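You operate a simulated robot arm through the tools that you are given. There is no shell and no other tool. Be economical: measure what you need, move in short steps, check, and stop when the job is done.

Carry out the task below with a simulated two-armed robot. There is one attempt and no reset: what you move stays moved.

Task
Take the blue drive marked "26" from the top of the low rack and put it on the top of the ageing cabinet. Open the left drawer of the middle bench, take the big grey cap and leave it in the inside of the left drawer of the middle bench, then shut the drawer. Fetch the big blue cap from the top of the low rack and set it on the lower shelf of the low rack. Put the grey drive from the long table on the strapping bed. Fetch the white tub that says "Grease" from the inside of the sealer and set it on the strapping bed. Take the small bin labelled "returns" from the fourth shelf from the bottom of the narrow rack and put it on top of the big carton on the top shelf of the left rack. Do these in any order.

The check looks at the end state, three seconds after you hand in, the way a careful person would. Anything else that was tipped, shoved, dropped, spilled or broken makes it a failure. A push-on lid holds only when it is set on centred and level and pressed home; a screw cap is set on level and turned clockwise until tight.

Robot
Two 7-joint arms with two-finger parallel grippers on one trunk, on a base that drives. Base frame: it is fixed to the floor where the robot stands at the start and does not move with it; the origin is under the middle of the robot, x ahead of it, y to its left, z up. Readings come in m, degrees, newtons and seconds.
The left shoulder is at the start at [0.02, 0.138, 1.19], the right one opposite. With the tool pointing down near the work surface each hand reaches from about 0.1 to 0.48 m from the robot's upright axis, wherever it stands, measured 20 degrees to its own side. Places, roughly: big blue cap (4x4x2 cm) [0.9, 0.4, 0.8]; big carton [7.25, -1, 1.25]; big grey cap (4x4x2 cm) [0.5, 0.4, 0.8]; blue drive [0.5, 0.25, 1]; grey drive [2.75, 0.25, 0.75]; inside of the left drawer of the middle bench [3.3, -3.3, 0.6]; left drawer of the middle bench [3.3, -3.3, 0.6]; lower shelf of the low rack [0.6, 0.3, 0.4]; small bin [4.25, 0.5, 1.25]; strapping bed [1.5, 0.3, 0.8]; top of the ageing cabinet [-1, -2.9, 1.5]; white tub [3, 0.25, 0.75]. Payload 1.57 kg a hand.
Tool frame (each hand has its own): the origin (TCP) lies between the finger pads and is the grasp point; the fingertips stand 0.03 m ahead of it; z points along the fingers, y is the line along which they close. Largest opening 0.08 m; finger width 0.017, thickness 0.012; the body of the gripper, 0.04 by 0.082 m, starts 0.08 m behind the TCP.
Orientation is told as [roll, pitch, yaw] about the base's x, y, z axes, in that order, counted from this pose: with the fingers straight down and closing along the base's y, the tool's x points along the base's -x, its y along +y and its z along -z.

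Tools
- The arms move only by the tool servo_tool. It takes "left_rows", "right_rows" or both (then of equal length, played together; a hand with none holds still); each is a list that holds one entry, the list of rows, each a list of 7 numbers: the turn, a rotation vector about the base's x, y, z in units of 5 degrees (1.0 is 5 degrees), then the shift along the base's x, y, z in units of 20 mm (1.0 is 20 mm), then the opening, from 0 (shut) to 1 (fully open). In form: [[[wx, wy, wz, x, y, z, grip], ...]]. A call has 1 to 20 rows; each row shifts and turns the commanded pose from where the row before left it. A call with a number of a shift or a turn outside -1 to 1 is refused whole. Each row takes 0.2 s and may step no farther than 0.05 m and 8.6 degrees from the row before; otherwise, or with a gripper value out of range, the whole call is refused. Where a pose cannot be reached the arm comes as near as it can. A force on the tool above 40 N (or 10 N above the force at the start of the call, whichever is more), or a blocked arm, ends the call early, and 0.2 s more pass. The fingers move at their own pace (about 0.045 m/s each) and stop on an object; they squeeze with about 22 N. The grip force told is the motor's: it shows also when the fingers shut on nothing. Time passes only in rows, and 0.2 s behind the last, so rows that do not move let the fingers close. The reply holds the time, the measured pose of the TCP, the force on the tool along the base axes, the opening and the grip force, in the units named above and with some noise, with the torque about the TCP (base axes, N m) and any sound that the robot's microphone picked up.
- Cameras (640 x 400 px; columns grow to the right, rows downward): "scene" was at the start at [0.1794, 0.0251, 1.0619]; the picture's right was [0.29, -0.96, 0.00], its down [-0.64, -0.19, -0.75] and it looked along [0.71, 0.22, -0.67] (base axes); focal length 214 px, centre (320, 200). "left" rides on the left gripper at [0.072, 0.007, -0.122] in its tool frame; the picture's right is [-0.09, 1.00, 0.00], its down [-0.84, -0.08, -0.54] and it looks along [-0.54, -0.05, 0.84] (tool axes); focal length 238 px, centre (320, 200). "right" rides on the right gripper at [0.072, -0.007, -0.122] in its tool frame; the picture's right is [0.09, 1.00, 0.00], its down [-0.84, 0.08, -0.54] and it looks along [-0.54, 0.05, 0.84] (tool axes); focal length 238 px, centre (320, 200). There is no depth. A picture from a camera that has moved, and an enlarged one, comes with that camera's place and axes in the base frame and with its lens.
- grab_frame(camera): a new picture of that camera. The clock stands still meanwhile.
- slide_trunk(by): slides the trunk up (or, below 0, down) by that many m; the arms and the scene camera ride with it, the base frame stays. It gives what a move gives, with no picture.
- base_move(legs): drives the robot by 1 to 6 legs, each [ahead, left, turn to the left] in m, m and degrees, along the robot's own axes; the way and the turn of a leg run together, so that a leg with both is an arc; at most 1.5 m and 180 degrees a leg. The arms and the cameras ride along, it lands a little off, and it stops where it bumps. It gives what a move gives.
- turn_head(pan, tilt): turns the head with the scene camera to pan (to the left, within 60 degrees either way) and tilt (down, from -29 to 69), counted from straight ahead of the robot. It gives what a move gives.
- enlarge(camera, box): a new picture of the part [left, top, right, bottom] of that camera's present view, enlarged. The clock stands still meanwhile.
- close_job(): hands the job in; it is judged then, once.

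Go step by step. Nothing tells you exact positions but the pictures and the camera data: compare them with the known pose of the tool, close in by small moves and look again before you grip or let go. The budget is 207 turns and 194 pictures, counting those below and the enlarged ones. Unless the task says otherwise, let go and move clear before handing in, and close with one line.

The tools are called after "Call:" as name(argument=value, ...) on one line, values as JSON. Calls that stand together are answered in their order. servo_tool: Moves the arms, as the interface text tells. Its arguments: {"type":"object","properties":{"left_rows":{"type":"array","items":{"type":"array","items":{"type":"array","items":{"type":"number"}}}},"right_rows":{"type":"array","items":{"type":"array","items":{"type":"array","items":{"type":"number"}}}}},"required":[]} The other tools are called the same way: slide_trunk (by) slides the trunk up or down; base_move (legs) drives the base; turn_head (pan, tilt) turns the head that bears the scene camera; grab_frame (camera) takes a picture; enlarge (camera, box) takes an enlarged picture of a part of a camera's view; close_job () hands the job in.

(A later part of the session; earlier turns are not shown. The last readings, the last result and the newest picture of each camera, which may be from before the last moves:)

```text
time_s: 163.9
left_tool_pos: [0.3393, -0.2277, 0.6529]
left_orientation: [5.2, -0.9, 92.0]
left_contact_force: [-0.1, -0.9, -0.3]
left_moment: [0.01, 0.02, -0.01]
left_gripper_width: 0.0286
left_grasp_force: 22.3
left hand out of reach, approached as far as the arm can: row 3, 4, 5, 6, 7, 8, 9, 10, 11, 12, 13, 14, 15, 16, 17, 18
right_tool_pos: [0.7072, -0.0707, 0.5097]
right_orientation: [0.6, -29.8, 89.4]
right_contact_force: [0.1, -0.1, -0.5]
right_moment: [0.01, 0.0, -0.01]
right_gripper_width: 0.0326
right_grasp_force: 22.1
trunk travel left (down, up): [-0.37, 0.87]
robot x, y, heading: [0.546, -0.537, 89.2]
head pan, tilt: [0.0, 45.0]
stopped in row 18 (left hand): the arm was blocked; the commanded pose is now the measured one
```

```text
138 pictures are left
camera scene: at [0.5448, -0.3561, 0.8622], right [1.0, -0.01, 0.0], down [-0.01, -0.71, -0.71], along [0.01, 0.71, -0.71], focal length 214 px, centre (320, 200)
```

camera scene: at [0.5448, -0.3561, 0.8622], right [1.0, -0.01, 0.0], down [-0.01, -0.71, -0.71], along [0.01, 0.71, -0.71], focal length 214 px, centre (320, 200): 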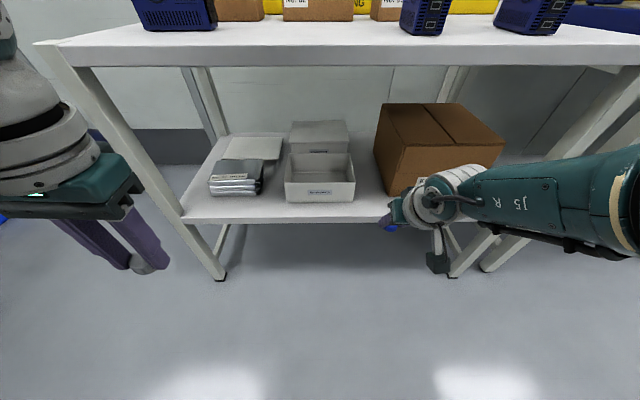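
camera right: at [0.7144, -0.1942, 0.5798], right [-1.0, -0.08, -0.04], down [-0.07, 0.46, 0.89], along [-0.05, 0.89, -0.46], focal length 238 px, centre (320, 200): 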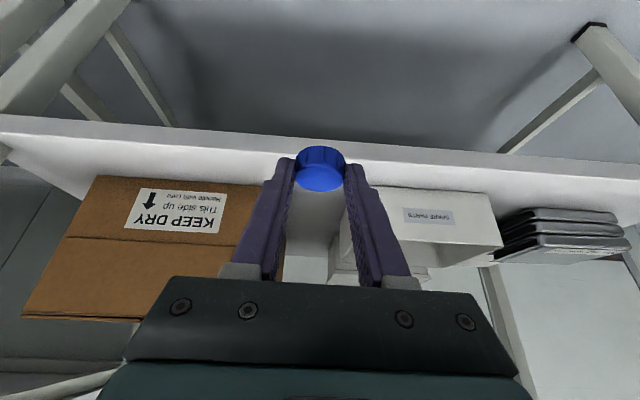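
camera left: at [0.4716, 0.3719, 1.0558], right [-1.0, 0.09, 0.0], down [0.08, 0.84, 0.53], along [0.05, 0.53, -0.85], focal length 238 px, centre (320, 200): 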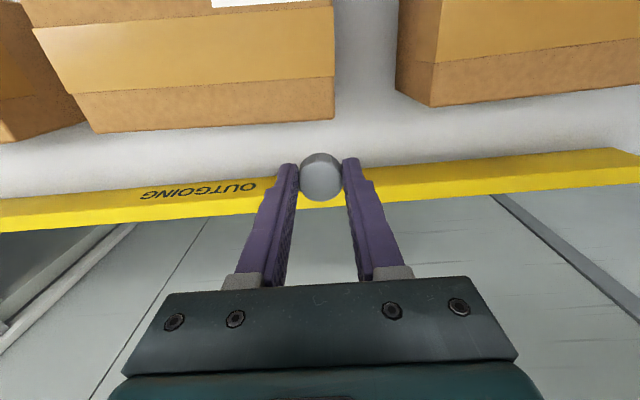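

Left hand now clear. Advance 14 cm so the blue cap enters the gap above the lower shelf.

Call:
base_move(legs=[[0.145, 0.005, 0]])

Call:
grab_frame(camera="right")

Call:
grab_frame(camera="scene")

```text
time_s: 165.3
left_tool_pos: [0.3352, -0.0841, 0.6522]
left_orientation: [5.1, -0.7, 92.0]
left_contact_force: [0.6, -0.4, -0.1]
left_moment: [-0.01, 0.01, -0.03]
left_gripper_width: 0.0289
left_grasp_force: 21.9
right_tool_pos: [0.7035, 0.0725, 0.507]
right_orientation: [0.7, -29.8, 89.4]
right_contact_force: [-1.0, 1.0, 0.4]
right_moment: [-0.06, -0.02, 0.0]
right_gripper_width: 0.0327
right_grasp_force: 22.3
trunk travel left (down, up): [-0.37, 0.87]
robot x, y, heading: [0.5382, -0.3972, 89.3]
head pan, tilt: [0.0, 45.0]
```

```text
137 pictures are left
camera right: at [0.7108, -0.0511, 0.5797], right [-1.0, -0.08, -0.04], down [-0.07, 0.46, 0.89], along [-0.05, 0.89, -0.46], focal length 238 px, centre (320, 200)
```

right: 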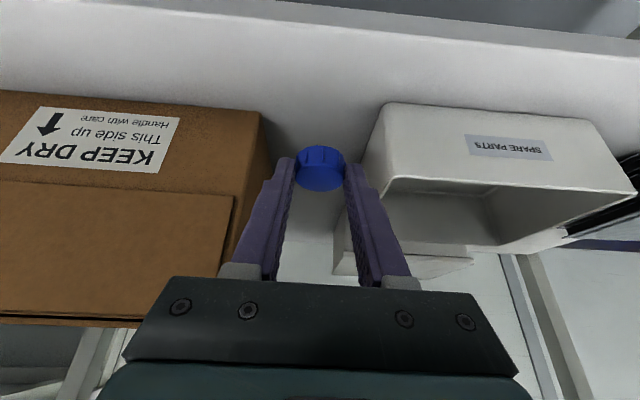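

```text
136 pictures are left
camera scene: at [0.5415, -0.2131, 0.8622], right [1.0, -0.01, 0.0], down [-0.01, -0.71, -0.71], along [0.01, 0.71, -0.71], focal length 214 px, centre (320, 200)
```

scene: 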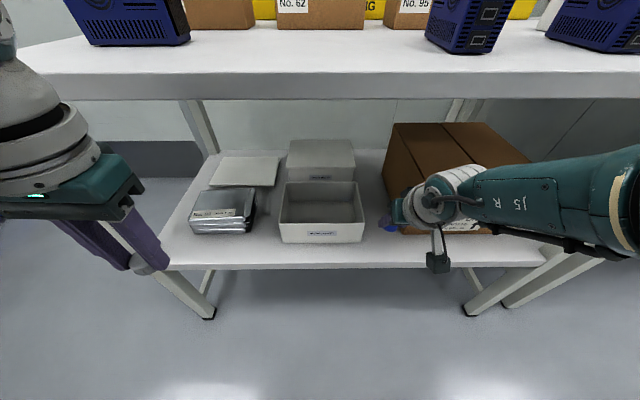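

Cap is over the gap. Lower gently until contact.

Call:
servo_tool(right_rows=[[[0, 0, 0, 0, 0.75, -1, 0], [0, 0, 0, 0, 0, -1, 0], [0, 0, 0, 0, 0, -0.8, 0], [0, 0, 0, 0, 0, -0.2, 0], [0, 0, 0, 0, 0, -0.2, 0], [0, 0, 0, 0, 0, -0.2, 0], [0, 0, 0, 0, 0, -0.15, 0], [0, 0, 0, 0, 0, -0.15, 0], [0, 0, 0, 0, 0, -0.15, 0], [0, 0, 0, 0, 0, -0.15, 0], [0, 0, 0, 0, 0, -0.15, 0], [0, 0, 0, 0, 0, -0.15, 0]]])

Call:
grab_frame(camera="right")

```text
time_s: 167.9
left_tool_pos: [0.3335, -0.0843, 0.6529]
left_orientation: [5.4, -0.7, 92.1]
left_contact_force: [-0.9, -1.1, 0.3]
left_moment: [0.0, 0.03, 0.02]
left_gripper_width: 0.0287
left_grasp_force: 22.2
right_tool_pos: [0.7035, 0.0638, 0.4954]
right_orientation: [0.8, -30.0, 89.5]
right_contact_force: [0.7, -0.5, -0.6]
right_moment: [-0.01, -0.01, 0.01]
right_gripper_width: 0.0323
right_grasp_force: 21.5
right hand out of reach, approached as far as the arm can: row 1, 2, 3, 4, 5, 6, 8, 10, 12
trunk travel left (down, up): [-0.37, 0.87]
robot x, y, heading: [0.5396, -0.3957, 89.7]
head pan, tilt: [0.0, 45.0]
```

```text
135 pictures are left
camera right: at [0.7104, -0.06, 0.5676], right [-1.0, -0.08, -0.04], down [-0.07, 0.46, 0.89], along [-0.05, 0.89, -0.46], focal length 238 px, centre (320, 200)
```

right: 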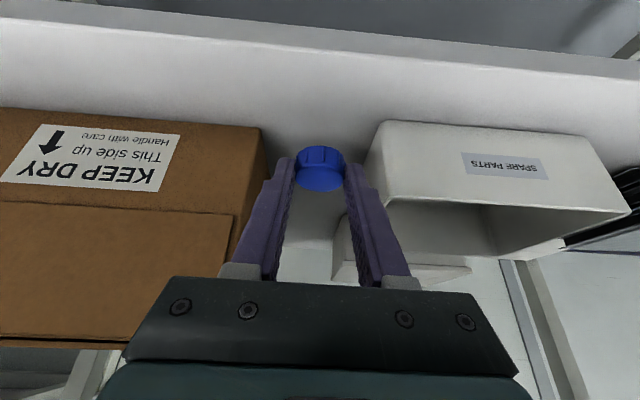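

Arm is at its reach limit; nudge base ahead 3 cm and use the trunk to descend.

Call:
base_move(legs=[[0.035, 0, 0]])

Call:
slide_trunk(by=-0.055)

Call:
grab_frame(camera="right")

```text
time_s: 168.7
left_tool_pos: [0.3337, -0.05, 0.6524]
left_orientation: [5.5, -0.7, 92.1]
left_contact_force: [0.4, 0.1, -0.3]
left_moment: [-0.07, 0.0, 0.03]
left_gripper_width: 0.0287
left_grasp_force: 22.7
right_tool_pos: [0.7032, 0.0987, 0.4947]
right_orientation: [0.7, -29.9, 89.5]
right_contact_force: [0.0, 0.5, -0.4]
right_moment: [-0.03, 0.0, 0.0]
right_gripper_width: 0.0331
right_grasp_force: 21.8
trunk travel left (down, up): [-0.37, 0.87]
robot x, y, heading: [0.5382, -0.3585, 89.2]
head pan, tilt: [0.0, 45.0]
```

```text
time_s: 169.7
left_tool_pos: [0.3329, -0.0503, 0.5976]
left_orientation: [5.5, -0.6, 92.1]
left_contact_force: [0.5, 0.1, -0.5]
left_moment: [0.01, -0.03, 0.0]
left_gripper_width: 0.0285
left_grasp_force: 22.2
right_tool_pos: [0.7035, 0.0981, 0.4421]
right_orientation: [0.8, -30.0, 89.6]
right_contact_force: [-0.4, -0.4, -0.1]
right_moment: [-0.06, -0.02, 0.04]
right_gripper_width: 0.0327
right_grasp_force: 22.3
trunk travel left (down, up): [-0.315, 0.925]
robot x, y, heading: [0.5395, -0.3577, 89.4]
head pan, tilt: [0.0, 45.0]
```

```text
134 pictures are left
camera right: at [0.7106, -0.0251, 0.5125], right [-1.0, -0.08, -0.04], down [-0.07, 0.46, 0.89], along [-0.05, 0.89, -0.46], focal length 238 px, centre (320, 200)
```

right: 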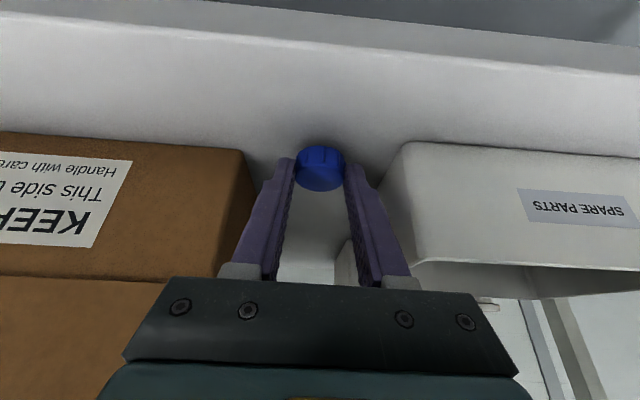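

Well centred in the gap. Lower in small steps watching force.

Call:
slide_trunk(by=-0.01)

Call:
slide_trunk(by=-0.005)

Call:
enlarge(camera="scene", box=[340, 160, 460, 280])

```text
time_s: 170.3
left_tool_pos: [0.3327, -0.0499, 0.5877]
left_orientation: [5.5, -0.7, 92.1]
left_contact_force: [0.3, -0.5, 0.4]
left_moment: [0.0, -0.04, 0.01]
left_gripper_width: 0.0286
left_grasp_force: 22.5
right_tool_pos: [0.7031, 0.0997, 0.433]
right_orientation: [0.6, -30.0, 89.5]
right_contact_force: [-1.0, -3.1, 13.6]
right_moment: [0.17, 0.01, -0.02]
right_gripper_width: 0.033
right_grasp_force: 22.5
trunk travel left (down, up): [-0.305, 0.935]
robot x, y, heading: [0.5408, -0.3589, 89.5]
head pan, tilt: [0.0, 45.0]
```

```text
time_s: 170.7
left_tool_pos: [0.3336, -0.0497, 0.5853]
left_orientation: [5.6, -0.7, 92.2]
left_contact_force: [0.6, -0.2, 0.0]
left_moment: [0.02, -0.02, -0.03]
left_gripper_width: 0.0287
left_grasp_force: 22.1
right_tool_pos: [0.7036, 0.1002, 0.4303]
right_orientation: [0.8, -30.4, 89.5]
right_contact_force: [1.2, -0.9, 6.5]
right_moment: [-0.02, -0.08, -0.03]
right_gripper_width: 0.0326
right_grasp_force: 21.5
trunk travel left (down, up): [-0.301, 0.939]
robot x, y, heading: [0.5363, -0.3604, 89.6]
head pan, tilt: [0.0, 45.0]
stopped: the force on the tool passed its limit at 65 N (the readings are from after the stop); the commanded pose is now the measured one
```

```text
3.33 times, centred on (400, 220) of scene
camera zoom: at [0.5423, -0.1787, 0.7936], right [1.0, -0.01, 0.0], down [-0.01, -0.71, -0.71], along [0.01, 0.71, -0.71], focal length 715 px, centre (53, 133)
```

zoom: 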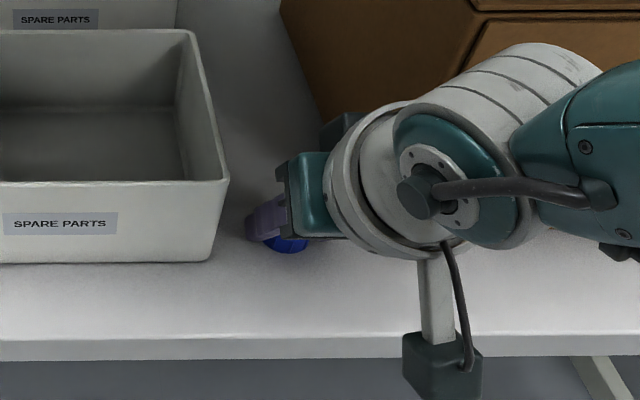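

Contact made; open and lift off vertically, then back off.

Call:
servo_tool(right_rows=[[[0, 0, 0, 0, 0, 0, 0.7], [0, 0, 0, 0, 0, 0, 0.7], [0, 0, 0, 0, 0, 0, 0.7], [0, 0, 0, 0, 0, 0, 0.7]]])

Call:
slide_trunk(by=0.06)

Call:
base_move(legs=[[-0.2, 0, 0]])

Call:
grab_frame(camera="scene")

Call:
grab_frame(camera="right")

```text
time_s: 171.7
left_tool_pos: [0.3293, -0.0503, 0.5844]
left_orientation: [5.7, -0.7, 92.0]
left_contact_force: [0.2, 0.0, 0.1]
left_moment: [0.0, -0.01, 0.03]
left_gripper_width: 0.0285
left_grasp_force: 22.0
right_tool_pos: [0.6985, 0.1002, 0.431]
right_orientation: [1.0, -30.3, 89.5]
right_contact_force: [-11.3, -8.1, 22.2]
right_moment: [-0.05, -0.24, 0.1]
right_gripper_width: 0.0458
right_grasp_force: 0.2
trunk travel left (down, up): [-0.301, 0.939]
robot x, y, heading: [0.5374, -0.3593, 89.4]
head pan, tilt: [0.0, 45.0]
```

```text
time_s: 172.7
left_tool_pos: [0.3329, -0.0502, 0.6441]
left_orientation: [5.5, -0.7, 92.1]
left_contact_force: [0.0, 0.7, -0.1]
left_moment: [-0.01, -0.01, 0.0]
left_gripper_width: 0.0285
left_grasp_force: 22.4
right_tool_pos: [0.7032, 0.1, 0.4908]
right_orientation: [0.7, -30.3, 89.3]
right_contact_force: [0.0, 0.3, -1.0]
right_moment: [-0.01, 0.01, 0.01]
right_gripper_width: 0.0562
right_grasp_force: 0.0
trunk travel left (down, up): [-0.361, 0.879]
robot x, y, heading: [0.5447, -0.3621, 89.3]
head pan, tilt: [0.0, 45.0]
```

```text
time_s: 174.3
left_tool_pos: [0.3307, -0.2511, 0.6439]
left_orientation: [5.4, -0.6, 92.1]
left_contact_force: [-0.1, -0.8, -0.4]
left_moment: [-0.01, 0.0, 0.0]
left_gripper_width: 0.0289
left_grasp_force: 22.0
right_tool_pos: [0.7016, -0.1001, 0.4907]
right_orientation: [0.6, -30.3, 89.5]
right_contact_force: [0.4, 0.3, -0.2]
right_moment: [0.02, -0.03, 0.03]
right_gripper_width: 0.0562
right_grasp_force: 0.2
trunk travel left (down, up): [-0.361, 0.879]
robot x, y, heading: [0.5409, -0.5623, 89.3]
head pan, tilt: [0.0, 45.0]
```

```text
132 pictures are left
camera scene: at [0.5398, -0.3791, 0.8539], right [1.0, -0.01, 0.0], down [-0.01, -0.71, -0.71], along [0.01, 0.71, -0.71], focal length 214 px, centre (320, 200)
```

scene: 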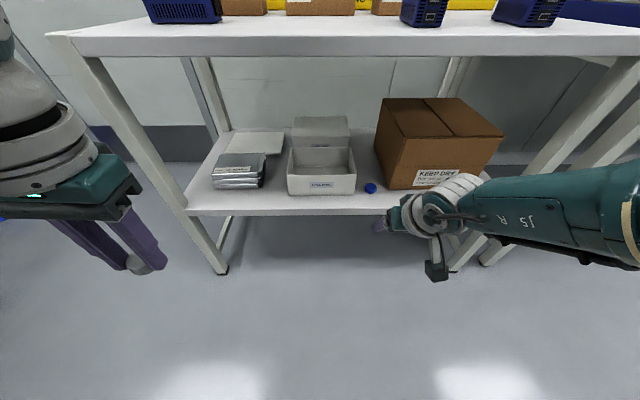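

```text
131 pictures are left
camera right: at [0.7082, -0.2237, 0.5608], right [-1.0, -0.08, -0.04], down [-0.07, 0.45, 0.89], along [-0.05, 0.89, -0.45], focal length 238 px, centre (320, 200)
```

right: 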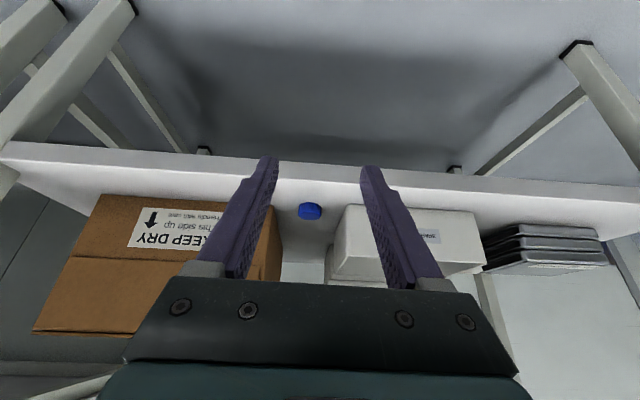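

Blue cap sits upright on the lower shelf. Now on to the middle bench: straighten the right hand, raise the trunk, turn around and drive.

Call:
slide_trunk(by=0.25)

Call:
servo_tool(right_rows=[[[-1, 0, 0, 0, -1, 0, 1], [-1, 0, 0, 0, -1, 0, 1], [-1, 0, 0, 0, -1, 0, 1], [-1, 0, 0, 0, -1, 0, 1], [-1, 0, 0, 0, -1, 0, 1], [-1, 0, 0, 0, 0, 0, 1]]])

Call:
base_move(legs=[[-0.4, 0, 0], [0, 0, -180], [0, 1.4, 0], [0, 1.35, 0], [0.9, 0, 0]])

Call:
turn_head(pan=0, tilt=20)

Call:
grab_frame(camera="scene")

```text
time_s: 176.9
left_tool_pos: [0.3305, -0.2497, 0.8948]
left_orientation: [5.5, -0.7, 92.1]
left_contact_force: [-0.4, 0.6, 0.2]
left_moment: [0.01, 0.0, 0.01]
left_gripper_width: 0.0285
left_grasp_force: 21.6
right_tool_pos: [0.7012, -0.0999, 0.7414]
right_orientation: [0.7, -30.2, 89.6]
right_contact_force: [0.2, -0.4, 1.1]
right_moment: [-0.03, 0.0, 0.01]
right_gripper_width: 0.0559
right_grasp_force: 0.1
trunk travel left (down, up): [-0.611, 0.629]
robot x, y, heading: [0.541, -0.5633, 89.3]
head pan, tilt: [0.0, 45.0]
```

```text
time_s: 178.3
left_tool_pos: [0.3294, -0.2493, 0.8941]
left_orientation: [5.5, -0.7, 92.0]
left_contact_force: [-0.3, -0.1, -0.5]
left_moment: [-0.01, 0.02, 0.01]
left_gripper_width: 0.0286
left_grasp_force: 21.8
right_tool_pos: [0.7006, -0.1998, 0.741]
right_orientation: [0.6, -0.2, 89.7]
right_contact_force: [0.6, -0.9, -0.7]
right_moment: [0.02, -0.03, -0.05]
right_gripper_width: 0.0796
right_grasp_force: 0.0
right hand out of reach, approached as far as the arm can: row 1
trunk travel left (down, up): [-0.611, 0.629]
robot x, y, heading: [0.5401, -0.5594, 89.4]
head pan, tilt: [0.0, 45.0]
```

```text
time_s: 205.3
left_tool_pos: [3.4613, -2.2035, 0.8933]
left_orientation: [5.5, -0.7, -88.6]
left_contact_force: [1.0, 1.0, -0.9]
left_moment: [-0.03, -0.03, -0.03]
left_gripper_width: 0.0287
left_grasp_force: 21.8
right_tool_pos: [3.0896, -2.2512, 0.7402]
right_orientation: [0.5, -0.4, -91.1]
right_contact_force: [-0.9, -0.5, -0.4]
right_moment: [0.01, 0.0, -0.02]
right_gripper_width: 0.08
right_grasp_force: 0.1
trunk travel left (down, up): [-0.611, 0.629]
robot x, y, heading: [3.2522, -1.89, -91.3]
head pan, tilt: [0.0, 45.0]
```

```text
time_s: 206.2
left_tool_pos: [3.4605, -2.2026, 0.8953]
left_orientation: [5.7, -0.6, -88.4]
left_contact_force: [-0.6, 0.0, 0.9]
left_moment: [0.01, 0.0, -0.02]
left_gripper_width: 0.029
left_grasp_force: 22.3
right_tool_pos: [3.0913, -2.2505, 0.7406]
right_orientation: [0.5, -0.4, -90.9]
right_contact_force: [-0.1, -0.1, 0.4]
right_moment: [0.01, -0.01, -0.02]
right_gripper_width: 0.08
right_grasp_force: 0.1
trunk travel left (down, up): [-0.611, 0.629]
robot x, y, heading: [3.2554, -1.8933, -91.4]
head pan, tilt: [0.0, 20.0]
```

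```text
130 pictures are left
camera scene: at [3.2514, -2.083, 1.1425], right [-1.0, 0.02, 0.0], down [0.01, 0.34, -0.94], along [-0.02, -0.94, -0.34], focal length 214 px, centre (320, 200)
```

scene: 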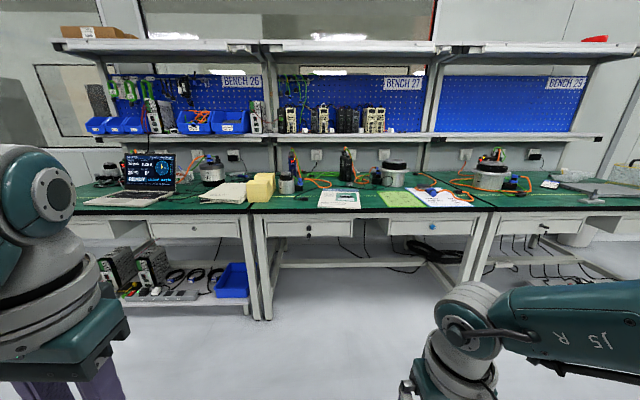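

The left drawer of the middle bench (BENCH 27) has a black knob around (3.29, −3.03, 0.69). Zoom in on it.

Call:
enlarge(camera="scene", box=[245, 185, 365, 260])

Call:
base_move(legs=[[0.4, 0.03, 1.3]])

Call:
turn_head(pan=0, tilt=35)

Call:
grab_frame(camera="scene")

```text
5.33 times, centred on (305, 222) of scene
camera zoom: at [3.2514, -2.083, 1.1425], right [-1.0, 0.02, 0.0], down [0.01, 0.34, -0.94], along [-0.02, -0.94, -0.34], focal length 1144 px, centre (400, 80)
```

zoom: 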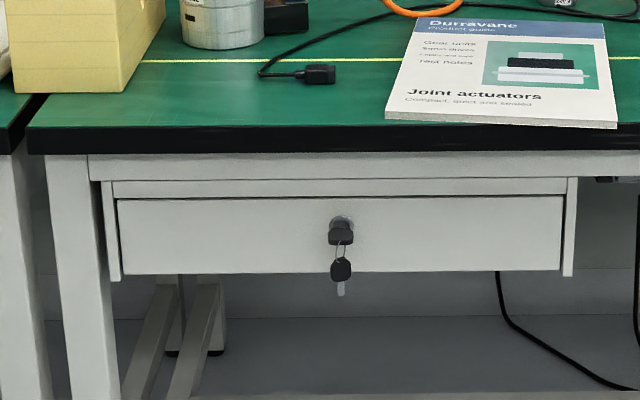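

```text
time_s: 208.7
left_tool_pos: [3.4931, -2.5929, 0.8927]
left_orientation: [5.6, -0.7, -87.2]
left_contact_force: [-0.1, -0.4, 0.4]
left_moment: [-0.02, 0.0, -0.03]
left_gripper_width: 0.0287
left_grasp_force: 22.0
right_tool_pos: [3.124, -2.6482, 0.7406]
right_orientation: [0.5, -0.2, -89.8]
right_contact_force: [-0.4, -0.2, -0.1]
right_moment: [-0.03, 0.02, 0.02]
right_gripper_width: 0.08
right_grasp_force: 0.0
trunk travel left (down, up): [-0.611, 0.629]
robot x, y, heading: [3.2823, -2.2824, -90.1]
head pan, tilt: [0.0, 20.0]
```

```text
time_s: 209.5
left_tool_pos: [3.4932, -2.5923, 0.8948]
left_orientation: [5.7, -0.6, -87.2]
left_contact_force: [-0.5, 0.2, 0.0]
left_moment: [0.0, 0.01, 0.01]
left_gripper_width: 0.0288
left_grasp_force: 22.0
right_tool_pos: [3.1235, -2.6477, 0.7409]
right_orientation: [0.5, -0.2, -89.8]
right_contact_force: [-0.1, 0.5, -0.1]
right_moment: [0.02, -0.04, 0.02]
right_gripper_width: 0.0798
right_grasp_force: 0.0
trunk travel left (down, up): [-0.611, 0.629]
robot x, y, heading: [3.2827, -2.2846, -90.0]
head pan, tilt: [0.0, 35.0]
```

```text
128 pictures are left
camera scene: at [3.2815, -2.4721, 1.1188], right [-1.0, 0.0, 0.0], down [0.0, 0.57, -0.82], along [0.0, -0.82, -0.57], focal length 214 px, centre (320, 200)
```

scene: 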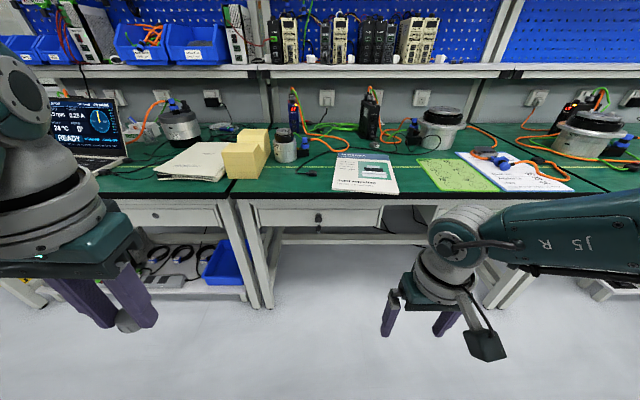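

The knob/lock is at about (3.289, −3.074, 0.625). I'll turn the right hand horizontal (fingers forward), raise the left hand, and align.

Call:
servo_tool(left_rows=[[[0, 0, 0, 0, 0, 1, 0], [0, 0, 0, 0, 0, 1, 0], [0, 0, 0, 0, 0, 1, 0], [0, 0, 0, 0, 0, 1, 0], [0, 0, 0, 0, 0, 1, 0], [0, 0, 0, 0, 0, 1, 0], [0, 0, 0, 0, 0, 1, 0], [0, 0, 0, 0, 0, 1, 0], [0, 0, 0, 0, 0, 1, 0], [0, 0, 0, 0, 0, 1, 0], [0, 0, 0, 0, 0, 0, 0], [0, 0, 0, 0, 0, 0, 0], [0, 0, 0, 0, 0, 0, 0], [0, 0, 0, 0, 0, 0, 0], [0, 0, 0, 0, 0, 0, 0], [0, 0, 0, 0, 0, 0, 0], [0, 0, 0, 0, 0, 0, 0], [0, 0, 0, 0, 0, 0, 0]]], right_rows=[[[-1, 0, 0, 0.17, 0, 0, 1], [-1, 0, 0, 0.17, 0, 0, 1], [-1, 0, 0, 0.17, 0, 0, 1], [-1, 0, 0, 0.17, 0, 0, 1], [-1, 0, 0, 0.17, 0, 0, 1], [-1, 0, 0, 0.17, 0, 0, 1], [-1, 0, 0, 0.17, 0, 0, 1], [-1, 0, 0, 0.17, 0, 0, 1], [-1, 0, 0, 0.17, 0, 0, 1], [-1, 0, 0, 0.17, 0, 0, 1], [-1, 0, 0, 0.17, 0, 0, 1], [-1, 0, 0, 0.17, 0, 0, 1], [-1, 0, 0, 0.17, 0, 0, 1], [-1, 0, 0, 0.17, 0, 0, 1], [-1, 0, 0, 0.17, 0, 0, 1], [-1, 0, 0, 0.17, 0, 0, 1], [-1, 0, 0, 0.17, 0, 0, 1], [-1, 0, 0, 0.17, 0, 0, 1]]])

Call:
base_move(legs=[[0.05, 0.105, 0]])

Call:
grab_frame(camera="right")

Call:
grab_frame(camera="scene")

```text
time_s: 213.3
left_tool_pos: [3.542, -2.6653, 1.0083]
left_orientation: [5.6, -0.8, -87.2]
left_contact_force: [0.6, 0.2, 0.0]
left_moment: [-0.02, -0.01, -0.01]
left_gripper_width: 0.0287
left_grasp_force: 22.3
left hand out of reach, approached as far as the arm can: row 1, 2, 3, 4, 5, 6, 7, 8, 9, 10
right_tool_pos: [3.1525, -2.6449, 0.7388]
right_orientation: [1.1, -28.7, -89.8]
right_contact_force: [0.5, -0.2, 0.7]
right_moment: [0.04, 0.0, -0.01]
right_gripper_width: 0.08
right_grasp_force: 0.1
right hand out of reach, approached as far as the arm can: row 6, 7, 8, 9, 10, 11, 12, 13, 14, 15, 16, 17, 18
trunk travel left (down, up): [-0.611, 0.629]
robot x, y, heading: [3.2801, -2.2858, -89.9]
head pan, tilt: [0.0, 35.0]
```

```text
time_s: 214.5
left_tool_pos: [3.6474, -2.7144, 1.0098]
left_orientation: [5.6, -0.7, -87.2]
left_contact_force: [0.2, 0.1, -0.7]
left_moment: [-0.01, -0.01, -0.01]
left_gripper_width: 0.0287
left_grasp_force: 21.9
right_tool_pos: [3.258, -2.6928, 0.7385]
right_orientation: [1.2, -28.6, -89.8]
right_contact_force: [0.1, -0.2, 0.2]
right_moment: [0.02, 0.01, 0.0]
right_gripper_width: 0.0799
right_grasp_force: 0.0
trunk travel left (down, up): [-0.611, 0.629]
robot x, y, heading: [3.3887, -2.3327, -89.9]
head pan, tilt: [0.0, 35.0]
```

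```text
127 pictures are left
camera right: at [3.2485, -2.5723, 0.8122], right [1.0, 0.09, -0.03], down [0.07, -0.47, 0.88], along [0.07, -0.88, -0.48], focal length 238 px, centre (320, 200)
```

right: 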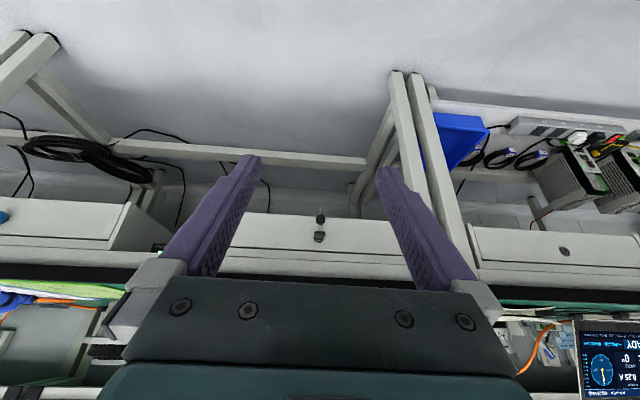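

```text
126 pictures are left
camera scene: at [3.3849, -2.5221, 1.1195], right [-1.0, 0.02, 0.0], down [0.01, 0.57, -0.82], along [-0.01, -0.82, -0.57], focal length 214 px, centre (320, 200)
```

scene: 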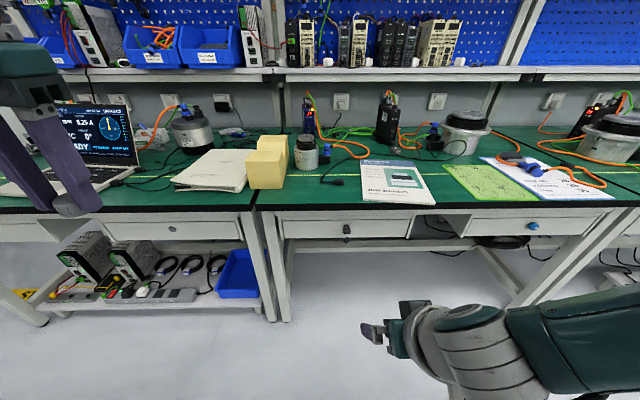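

The wrist ran out of room. I'll lower the trunk 0.3 and bring the hand forward and up while rotating further.

Call:
slide_trunk(by=-0.3)

Call:
servo_tool(right_rows=[[[0, 0, 0, 0.2, -1, 1, 1], [0, 0, 0, 0.2, -1, 1, 1], [0, 0, 0, 0.2, -1, 1, 1], [0, 0, 0, 0.2, -1, 1, 1], [-1, 0, 0, 0.2, -1, 1, 1], [-1, 0, 0, 0.2, -1, 1, 1], [-1, 0, 0, 0, -1, 1, 1], [-1, 0, 0, 0, 0, 1, 1], [-1, 0, 0, 0, 0, 1, 1], [-1, 0, 0, 0, 0, 0.5, 1], [-1, 0, 0, 0, 0, 0, 1], [-1, 0, 0, 0, 0, 0, 1], [-1, 0, 0, 0, 0, 0, 1], [-1, 0, 0, 0, 0, 0, 1], [-1, 0, 0, 0, 0, 0, 1], [-0.3, 0, 0, 0, 0, 0, 1]]])

Call:
grab_frame(camera="right")

Call:
grab_frame(camera="scene")

```text
time_s: 217.5
left_tool_pos: [3.6485, -2.7152, 0.7097]
left_orientation: [5.5, -0.7, -87.2]
left_contact_force: [0.4, 0.2, -0.3]
left_moment: [-0.01, 0.0, 0.06]
left_gripper_width: 0.0287
left_grasp_force: 22.4
right_tool_pos: [3.2576, -2.6934, 0.439]
right_orientation: [1.2, -28.7, -89.8]
right_contact_force: [0.8, -0.2, -0.9]
right_moment: [0.0, -0.01, 0.01]
right_gripper_width: 0.0802
right_grasp_force: 0.1
trunk travel left (down, up): [-0.311, 0.929]
robot x, y, heading: [3.3867, -2.332, -89.9]
head pan, tilt: [0.0, 35.0]
```

```text
time_s: 220.9
left_tool_pos: [3.6472, -2.7146, 0.7093]
left_orientation: [5.6, -0.8, -87.3]
left_contact_force: [0.4, -0.3, 0.0]
left_moment: [0.03, 0.01, 0.03]
left_gripper_width: 0.0288
left_grasp_force: 21.5
right_tool_pos: [3.4053, -2.8415, 0.7261]
right_orientation: [-0.9, -85.1, -88.0]
right_contact_force: [-0.1, 0.3, -0.1]
right_moment: [-0.01, -0.01, -0.01]
right_gripper_width: 0.0799
right_grasp_force: 0.1
right hand out of reach, approached as far as the arm can: row 10, 11, 12, 13, 14, 15, 16
trunk travel left (down, up): [-0.311, 0.929]
robot x, y, heading: [3.3885, -2.337, -89.7]
head pan, tilt: [0.0, 35.0]
```

```text
125 pictures are left
camera right: at [3.3969, -2.7144, 0.667], right [1.0, 0.03, -0.09], down [0.07, 0.47, 0.88], along [0.07, -0.88, 0.47], focal length 238 px, centre (320, 200)
```

right: 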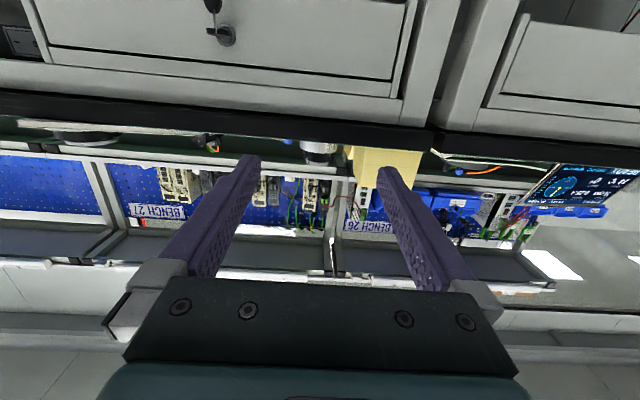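

```text
124 pictures are left
camera scene: at [3.3848, -2.5219, 0.8193], right [-1.0, 0.02, 0.0], down [0.01, 0.57, -0.82], along [-0.01, -0.82, -0.57], focal length 214 px, centre (320, 200)
```

scene: 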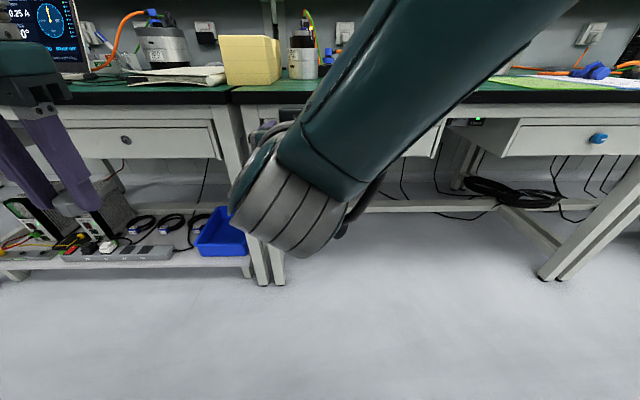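

The hand is now horizontal with its camera underneath; the lock is at about (3.284, −3.075, 0.635). Shift the hand right and down to line up.

Call:
servo_tool(right_rows=[[[0, 0, 0, -1, 0, -1, 1], [0, 0, 0, -1, 0, -1, 1], [0, 0, 0, -1, 0, -1, 1], [0, 0, 0, -1, 0, -1, 1], [0, 0, 0, -1, 0, -0.5, 1], [0, 0, 0, -1, 0, 0, 1]]])

Call:
grab_frame(camera="right")

```text
time_s: 222.3
left_tool_pos: [3.6475, -2.715, 0.7099]
left_orientation: [5.6, -0.7, -87.2]
left_contact_force: [-0.4, -0.1, 0.0]
left_moment: [-0.03, -0.03, 0.0]
left_gripper_width: 0.0288
left_grasp_force: 22.4
right_tool_pos: [3.3826, -2.8179, 0.7399]
right_orientation: [-1.1, -85.0, -87.8]
right_contact_force: [-0.1, -0.1, -0.5]
right_moment: [-0.04, 0.02, 0.05]
right_gripper_width: 0.0799
right_grasp_force: 0.1
right hand out of reach, approached as far as the arm can: row 1, 2, 3, 4, 5, 6
trunk travel left (down, up): [-0.311, 0.929]
robot x, y, heading: [3.384, -2.3374, -89.9]
head pan, tilt: [0.0, 35.0]
```

```text
123 pictures are left
camera right: at [3.3743, -2.6911, 0.68], right [1.0, 0.03, -0.09], down [0.07, 0.47, 0.88], along [0.07, -0.88, 0.46], focal length 238 px, centre (320, 200)
```

right: 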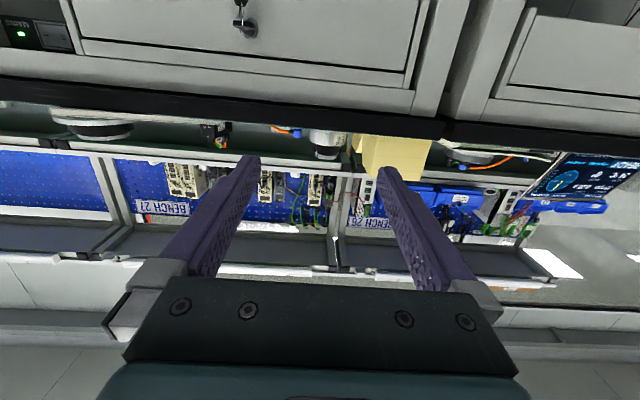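

The arm can't go lower in this pose, so I'll use the trunk (−0.103) and base (right 0.10).

Call:
slide_trunk(by=-0.103)

Call:
base_move(legs=[[0.1, -0.1, 0]])

Call:
grab_frame(camera="right")

```text
time_s: 223.6
left_tool_pos: [3.6472, -2.7143, 0.6063]
left_orientation: [5.6, -0.7, -87.2]
left_contact_force: [-0.5, 0.0, -0.1]
left_moment: [0.01, -0.01, -0.02]
left_gripper_width: 0.029
left_grasp_force: 22.3
right_tool_pos: [3.3827, -2.8194, 0.6371]
right_orientation: [-1.0, -85.0, -88.0]
right_contact_force: [0.2, 1.2, -0.3]
right_moment: [0.0, 0.01, -0.04]
right_gripper_width: 0.08
right_grasp_force: 0.2
trunk travel left (down, up): [-0.208, 1.032]
robot x, y, heading: [3.3868, -2.332, -89.9]
head pan, tilt: [0.0, 35.0]
```

```text
time_s: 225.0
left_tool_pos: [3.5472, -2.8119, 0.6071]
left_orientation: [5.6, -0.6, -87.2]
left_contact_force: [0.4, 0.2, 0.2]
left_moment: [-0.02, -0.04, -0.01]
left_gripper_width: 0.0287
left_grasp_force: 22.1
right_tool_pos: [3.2844, -2.9172, 0.6369]
right_orientation: [-0.7, -84.9, -88.2]
right_contact_force: [-0.2, 0.3, 0.5]
right_moment: [-0.03, -0.02, 0.03]
right_gripper_width: 0.08
right_grasp_force: 0.1
trunk travel left (down, up): [-0.208, 1.032]
robot x, y, heading: [3.2841, -2.4306, -89.9]
head pan, tilt: [0.0, 35.0]
```

```text
122 pictures are left
camera right: at [3.2754, -2.7893, 0.5768], right [1.0, 0.03, -0.09], down [0.07, 0.47, 0.88], along [0.07, -0.88, 0.46], focal length 238 px, centre (320, 200)
```

right: 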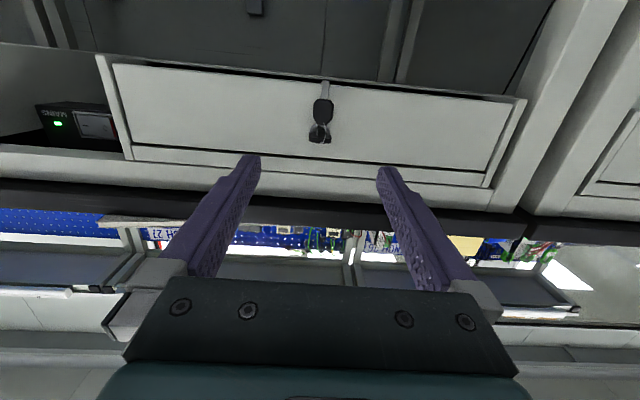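

Nearly aligned. Zoom on the lock to judge its shape.

Call:
enlarge(camera="right", box=[270, 60, 370, 160])

```text
4.00 times, centred on (320, 110) of right
camera zoom: at [3.2754, -2.7893, 0.5768], right [1.0, 0.03, -0.09], down [0.07, 0.47, 0.88], along [0.07, -0.88, 0.46], focal length 953 px, centre (320, 560)
```

zoom: 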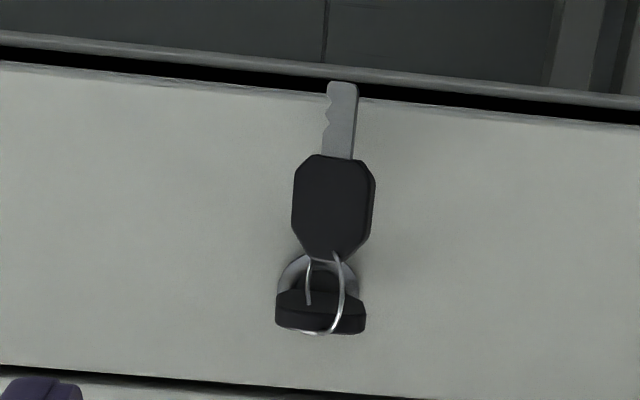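

It's a key in the lock (horizontal bow ~27 mm wide) with a spare on a ring. I'll advance and grip the bow.

Call:
base_move(legs=[[0.1, 0.004, 0]])

Call:
grab_frame(camera="right")

```text
time_s: 226.1
left_tool_pos: [3.5515, -2.9132, 0.6066]
left_orientation: [5.6, -0.6, -87.0]
left_contact_force: [0.7, 0.0, -0.3]
left_moment: [0.0, -0.01, 0.02]
left_gripper_width: 0.0289
left_grasp_force: 22.5
right_tool_pos: [3.2883, -3.0163, 0.6348]
right_orientation: [-1.2, -84.8, -87.9]
right_contact_force: [0.0, -1.0, -0.2]
right_moment: [0.03, 0.02, -0.02]
right_gripper_width: 0.08
right_grasp_force: 0.0
trunk travel left (down, up): [-0.208, 1.032]
robot x, y, heading: [3.2897, -2.532, -90.1]
head pan, tilt: [0.0, 35.0]
```

```text
120 pictures are left
camera right: at [3.279, -2.8885, 0.5767], right [1.0, 0.03, -0.09], down [0.07, 0.47, 0.88], along [0.07, -0.88, 0.46], focal length 238 px, centre (320, 200)
```

right: 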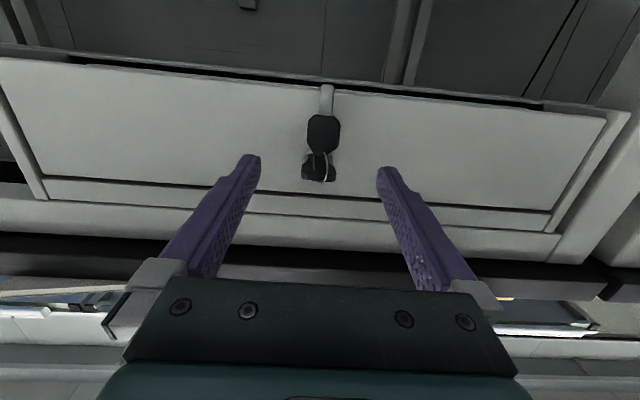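

Bow is around y≈−3.04. Advance 12 mm and close.

Call:
base_move(legs=[[0.012, 0, 0]])

Call:
servo_tool(right_rows=[[[0, 0, 0, 0, 0, 0, 0], [0, 0, 0, 0, 0, 0, 0], [0, 0, 0, 0, 0, 0, 0], [0, 0, 0, 0, 0, 0, 0], [0, 0, 0, 0, 0, 0, 0]]])

Call:
enlarge(camera="right", box=[220, 80, 420, 280])

```text
time_s: 226.9
left_tool_pos: [3.552, -2.9217, 0.6067]
left_orientation: [5.6, -0.7, -87.1]
left_contact_force: [-0.2, 0.1, -0.3]
left_moment: [0.0, -0.01, 0.02]
left_gripper_width: 0.0286
left_grasp_force: 22.3
right_tool_pos: [3.2873, -3.028, 0.6362]
right_orientation: [-1.0, -84.9, -88.0]
right_contact_force: [0.1, 0.8, -0.9]
right_moment: [0.01, -0.01, -0.01]
right_gripper_width: 0.0801
right_grasp_force: 0.0
trunk travel left (down, up): [-0.208, 1.032]
robot x, y, heading: [3.2915, -2.546, -89.7]
head pan, tilt: [0.0, 35.0]
```

```text
time_s: 228.1
left_tool_pos: [3.5533, -2.9229, 0.6057]
left_orientation: [5.6, -0.5, -87.0]
left_contact_force: [0.8, 0.0, -0.1]
left_moment: [-0.04, 0.0, 0.0]
left_gripper_width: 0.029
left_grasp_force: 22.2
right_tool_pos: [3.2875, -3.0293, 0.6357]
right_orientation: [-1.1, -84.9, -87.8]
right_contact_force: [-1.4, -1.5, -0.9]
right_moment: [-0.07, 0.02, -0.66]
right_gripper_width: 0.0244
right_grasp_force: 29.5
trunk travel left (down, up): [-0.208, 1.032]
robot x, y, heading: [3.2885, -2.5438, -89.9]
head pan, tilt: [0.0, 35.0]
```

```text
2.00 times, centred on (320, 180) of right
camera zoom: at [3.2786, -2.901, 0.5768], right [1.0, 0.03, -0.09], down [0.07, 0.47, 0.88], along [0.07, -0.88, 0.46], focal length 477 px, centre (320, 240)
```

zoom: 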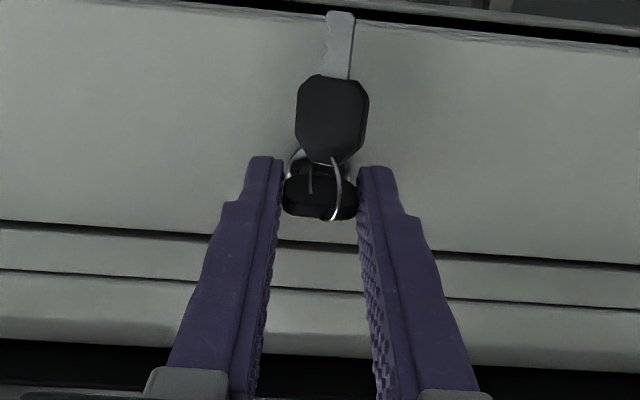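

Bow gripped. Pull 5 cm with the base and check.

Call:
base_move(legs=[[-0.05, 0, 0]])

Call:
grab_frame(camera="right")

Call:
grab_frame(camera="scene")

```text
time_s: 229.0
left_tool_pos: [3.5519, -2.8752, 0.6058]
left_orientation: [5.7, -0.8, -87.1]
left_contact_force: [-0.6, 0.5, -0.6]
left_moment: [0.01, 0.0, -0.04]
left_gripper_width: 0.0286
left_grasp_force: 21.6
right_tool_pos: [3.2871, -2.9797, 0.6366]
right_orientation: [-1.4, -84.9, -87.6]
right_contact_force: [-1.3, -2.0, 1.9]
right_moment: [1.06, 0.03, -0.89]
right_gripper_width: 0.0241
right_grasp_force: 36.4
trunk travel left (down, up): [-0.208, 1.032]
robot x, y, heading: [3.2912, -2.4913, -89.9]
head pan, tilt: [0.0, 35.0]
```

```text
118 pictures are left
camera right: at [3.2784, -2.8521, 0.5769], right [1.0, 0.03, -0.09], down [0.07, 0.47, 0.88], along [0.07, -0.88, 0.46], focal length 238 px, centre (320, 200)
```

right: 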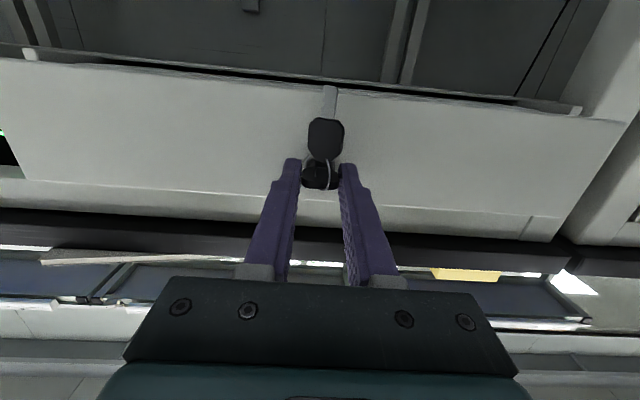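

```text
117 pictures are left
camera scene: at [3.289, -2.6832, 0.7162], right [-1.0, 0.01, 0.0], down [0.01, 0.57, -0.82], along [-0.01, -0.82, -0.57], focal length 214 px, centre (320, 200)
```

scene: 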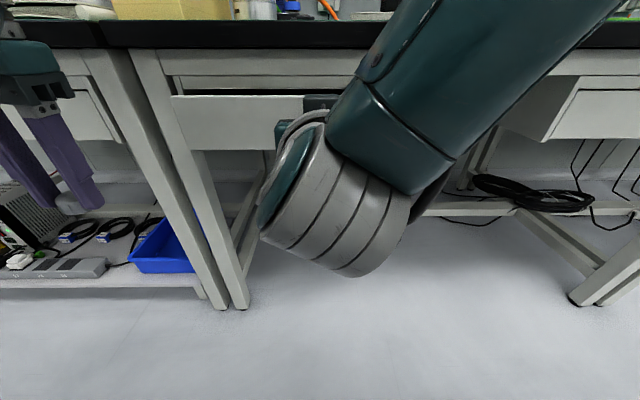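

The drawer is opening. Pull 13 cm more.

Call:
base_move(legs=[[-0.13, 0, 0]])

Call:
grab_frame(camera="right")

```text
time_s: 230.3
left_tool_pos: [3.5522, -2.7473, 0.6073]
left_orientation: [5.6, -0.7, -87.1]
left_contact_force: [-0.6, -0.6, 0.6]
left_moment: [0.01, 0.02, -0.01]
left_gripper_width: 0.0285
left_grasp_force: 22.2
right_tool_pos: [3.2875, -2.8517, 0.635]
right_orientation: [-1.3, -84.9, -87.7]
right_contact_force: [0.3, -1.2, 3.1]
right_moment: [-0.29, -0.02, -0.78]
right_gripper_width: 0.0242
right_grasp_force: 36.5
trunk travel left (down, up): [-0.208, 1.032]
robot x, y, heading: [3.2916, -2.3683, -89.7]
head pan, tilt: [0.0, 35.0]
```

```text
116 pictures are left
camera right: at [3.2785, -2.7239, 0.5768], right [1.0, 0.03, -0.09], down [0.07, 0.47, 0.88], along [0.07, -0.88, 0.46], focal length 238 px, centre (320, 200)
```

right: 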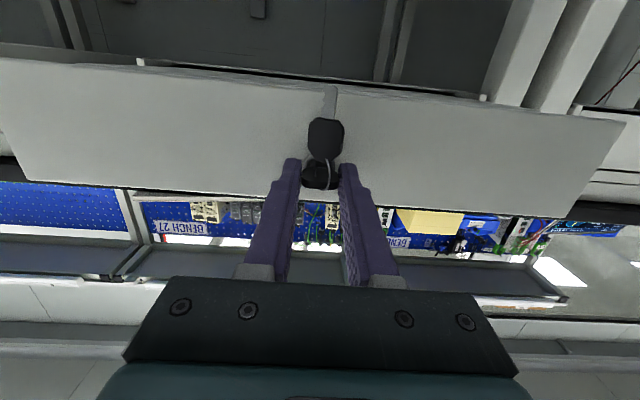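

Open enough (~18 cm). Release the key, back off, raise the trunk and fold the right hand back down.

Call:
servo_tool(right_rows=[[[0, 0, 0, 0, 0, 0, 1], [0, 0, 0, 0, 0, 0, 1], [0, 0, 0, 0, 0, 0, 1], [0, 0, 0, 0, 0, 0, 1], [0, 0, 0, 0, 0, 0, 1]]])

Call:
base_move(legs=[[-0.15, 0, 0]])

Call:
slide_trunk(by=0.37)

Call:
servo_tool(right_rows=[[[1, 0, 0, 0, 0.5, 0, 1], [1, 0, 0, 0, 0.5, 0, 1], [1, 0, 0, 0, 0.5, 0, 1], [1, 0, 0, -0.5, 0.5, 0, 1], [1, 0, 0, -0.5, 0.5, 0, 1], [1, 0, 0, -0.5, 0.5, 0, 1], [1, 0, 0, -0.5, 0.5, 0, 1], [1, 0, 0, -0.5, 0.5, 0, 1], [1, 0, 0, -0.5, 0.5, 0, 1], [1, 0, 0, -0.5, 0.5, 0, 1], [1, 0, 0, -0.5, 0, 0, 1], [1, 0, 0, -0.5, 0, 0, 1], [1, 0, 0, -0.5, 0, 0, 1], [1, 0, 0, -0.5, 0, 0, 1], [1, 0, 0, -0.5, 0, 0, 1], [1, 0, 0, -0.5, 0, 0, 1], [1, 0, 0, 0, 0, 0, 1]]])

Call:
turn_head(pan=0, tilt=45)

Call:
grab_frame(camera="scene")

```text
time_s: 231.5
left_tool_pos: [3.5517, -2.7448, 0.6067]
left_orientation: [5.6, -0.7, -87.1]
left_contact_force: [0.2, 0.4, 0.3]
left_moment: [0.0, 0.03, -0.02]
left_gripper_width: 0.0291
left_grasp_force: 21.9
right_tool_pos: [3.2875, -2.8501, 0.6371]
right_orientation: [-1.5, -84.9, -87.6]
right_contact_force: [-0.8, -0.2, 0.5]
right_moment: [-0.03, 0.0, 0.01]
right_gripper_width: 0.0801
right_grasp_force: 0.1
trunk travel left (down, up): [-0.208, 1.032]
robot x, y, heading: [3.2909, -2.3651, -89.8]
head pan, tilt: [0.0, 35.0]
```

```text
time_s: 232.8
left_tool_pos: [3.5534, -2.5964, 0.6073]
left_orientation: [5.5, -0.7, -87.1]
left_contact_force: [-0.5, -0.4, -0.2]
left_moment: [-0.02, 0.0, -0.04]
left_gripper_width: 0.0288
left_grasp_force: 22.3
right_tool_pos: [3.2869, -2.7015, 0.6359]
right_orientation: [-1.4, -84.8, -87.6]
right_contact_force: [1.0, 0.3, 0.2]
right_moment: [0.03, 0.02, 0.04]
right_gripper_width: 0.0801
right_grasp_force: 0.0
trunk travel left (down, up): [-0.208, 1.032]
robot x, y, heading: [3.2898, -2.2199, -90.2]
head pan, tilt: [0.0, 35.0]
```

```text
time_s: 236.4
left_tool_pos: [3.5517, -2.5968, 0.9773]
left_orientation: [5.6, -0.7, -87.1]
left_contact_force: [0.0, 0.4, -0.7]
left_moment: [-0.01, -0.02, -0.02]
left_gripper_width: 0.0284
left_grasp_force: 21.6
right_tool_pos: [3.2883, -2.7001, 1.0063]
right_orientation: [-1.4, -84.9, -87.6]
right_contact_force: [0.7, 0.2, 0.5]
right_moment: [-0.02, -0.01, 0.0]
right_gripper_width: 0.08
right_grasp_force: 0.1
trunk travel left (down, up): [-0.578, 0.662]
robot x, y, heading: [3.2935, -2.2195, -89.8]
head pan, tilt: [0.0, 35.0]
```

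```text
time_s: 237.6
left_tool_pos: [3.5518, -2.5962, 0.9767]
left_orientation: [5.6, -0.5, -87.1]
left_contact_force: [-1.1, -0.1, 0.0]
left_moment: [-0.04, -0.01, 0.0]
left_gripper_width: 0.0287
left_grasp_force: 21.7
right_tool_pos: [3.311, -2.5963, 0.9323]
right_orientation: [-4.4, -53.5, -78.0]
right_contact_force: [-0.5, -0.1, 0.2]
right_moment: [-0.02, 0.01, -0.02]
right_gripper_width: 0.08
right_grasp_force: 0.2
trunk travel left (down, up): [-0.578, 0.662]
robot x, y, heading: [3.2881, -2.218, -90.0]
head pan, tilt: [0.0, 35.0]
stopped in row 5 (right hand): the arm was blocked; the commanded pose is now the measured one
```

```text
time_s: 238.3
left_tool_pos: [3.5516, -2.5976, 0.9764]
left_orientation: [5.6, -0.7, -87.1]
left_contact_force: [0.5, -0.9, -0.2]
left_moment: [0.0, 0.0, 0.02]
left_gripper_width: 0.0286
left_grasp_force: 22.2
right_tool_pos: [3.3097, -2.5967, 0.9321]
right_orientation: [-4.9, -53.7, -77.6]
right_contact_force: [-0.3, -0.7, 0.0]
right_moment: [0.04, 0.02, -0.02]
right_gripper_width: 0.0802
right_grasp_force: 0.0
trunk travel left (down, up): [-0.578, 0.662]
robot x, y, heading: [3.2917, -2.2157, -89.9]
head pan, tilt: [0.0, 45.0]
```

```text
115 pictures are left
camera scene: at [3.2875, -2.403, 1.0821], right [-1.0, 0.03, 0.0], down [0.02, 0.61, -0.79], along [-0.02, -0.79, -0.61], focal length 214 px, centre (320, 200)
```

scene: 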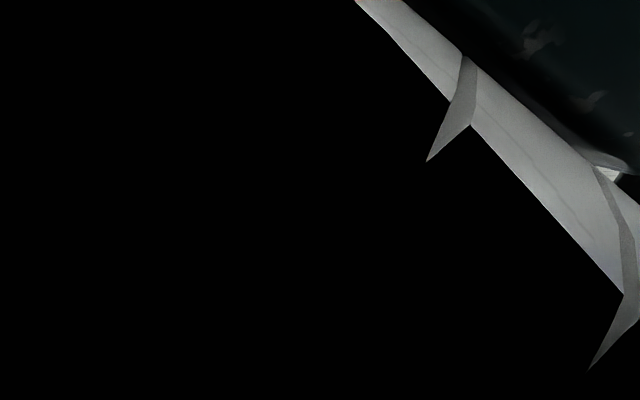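

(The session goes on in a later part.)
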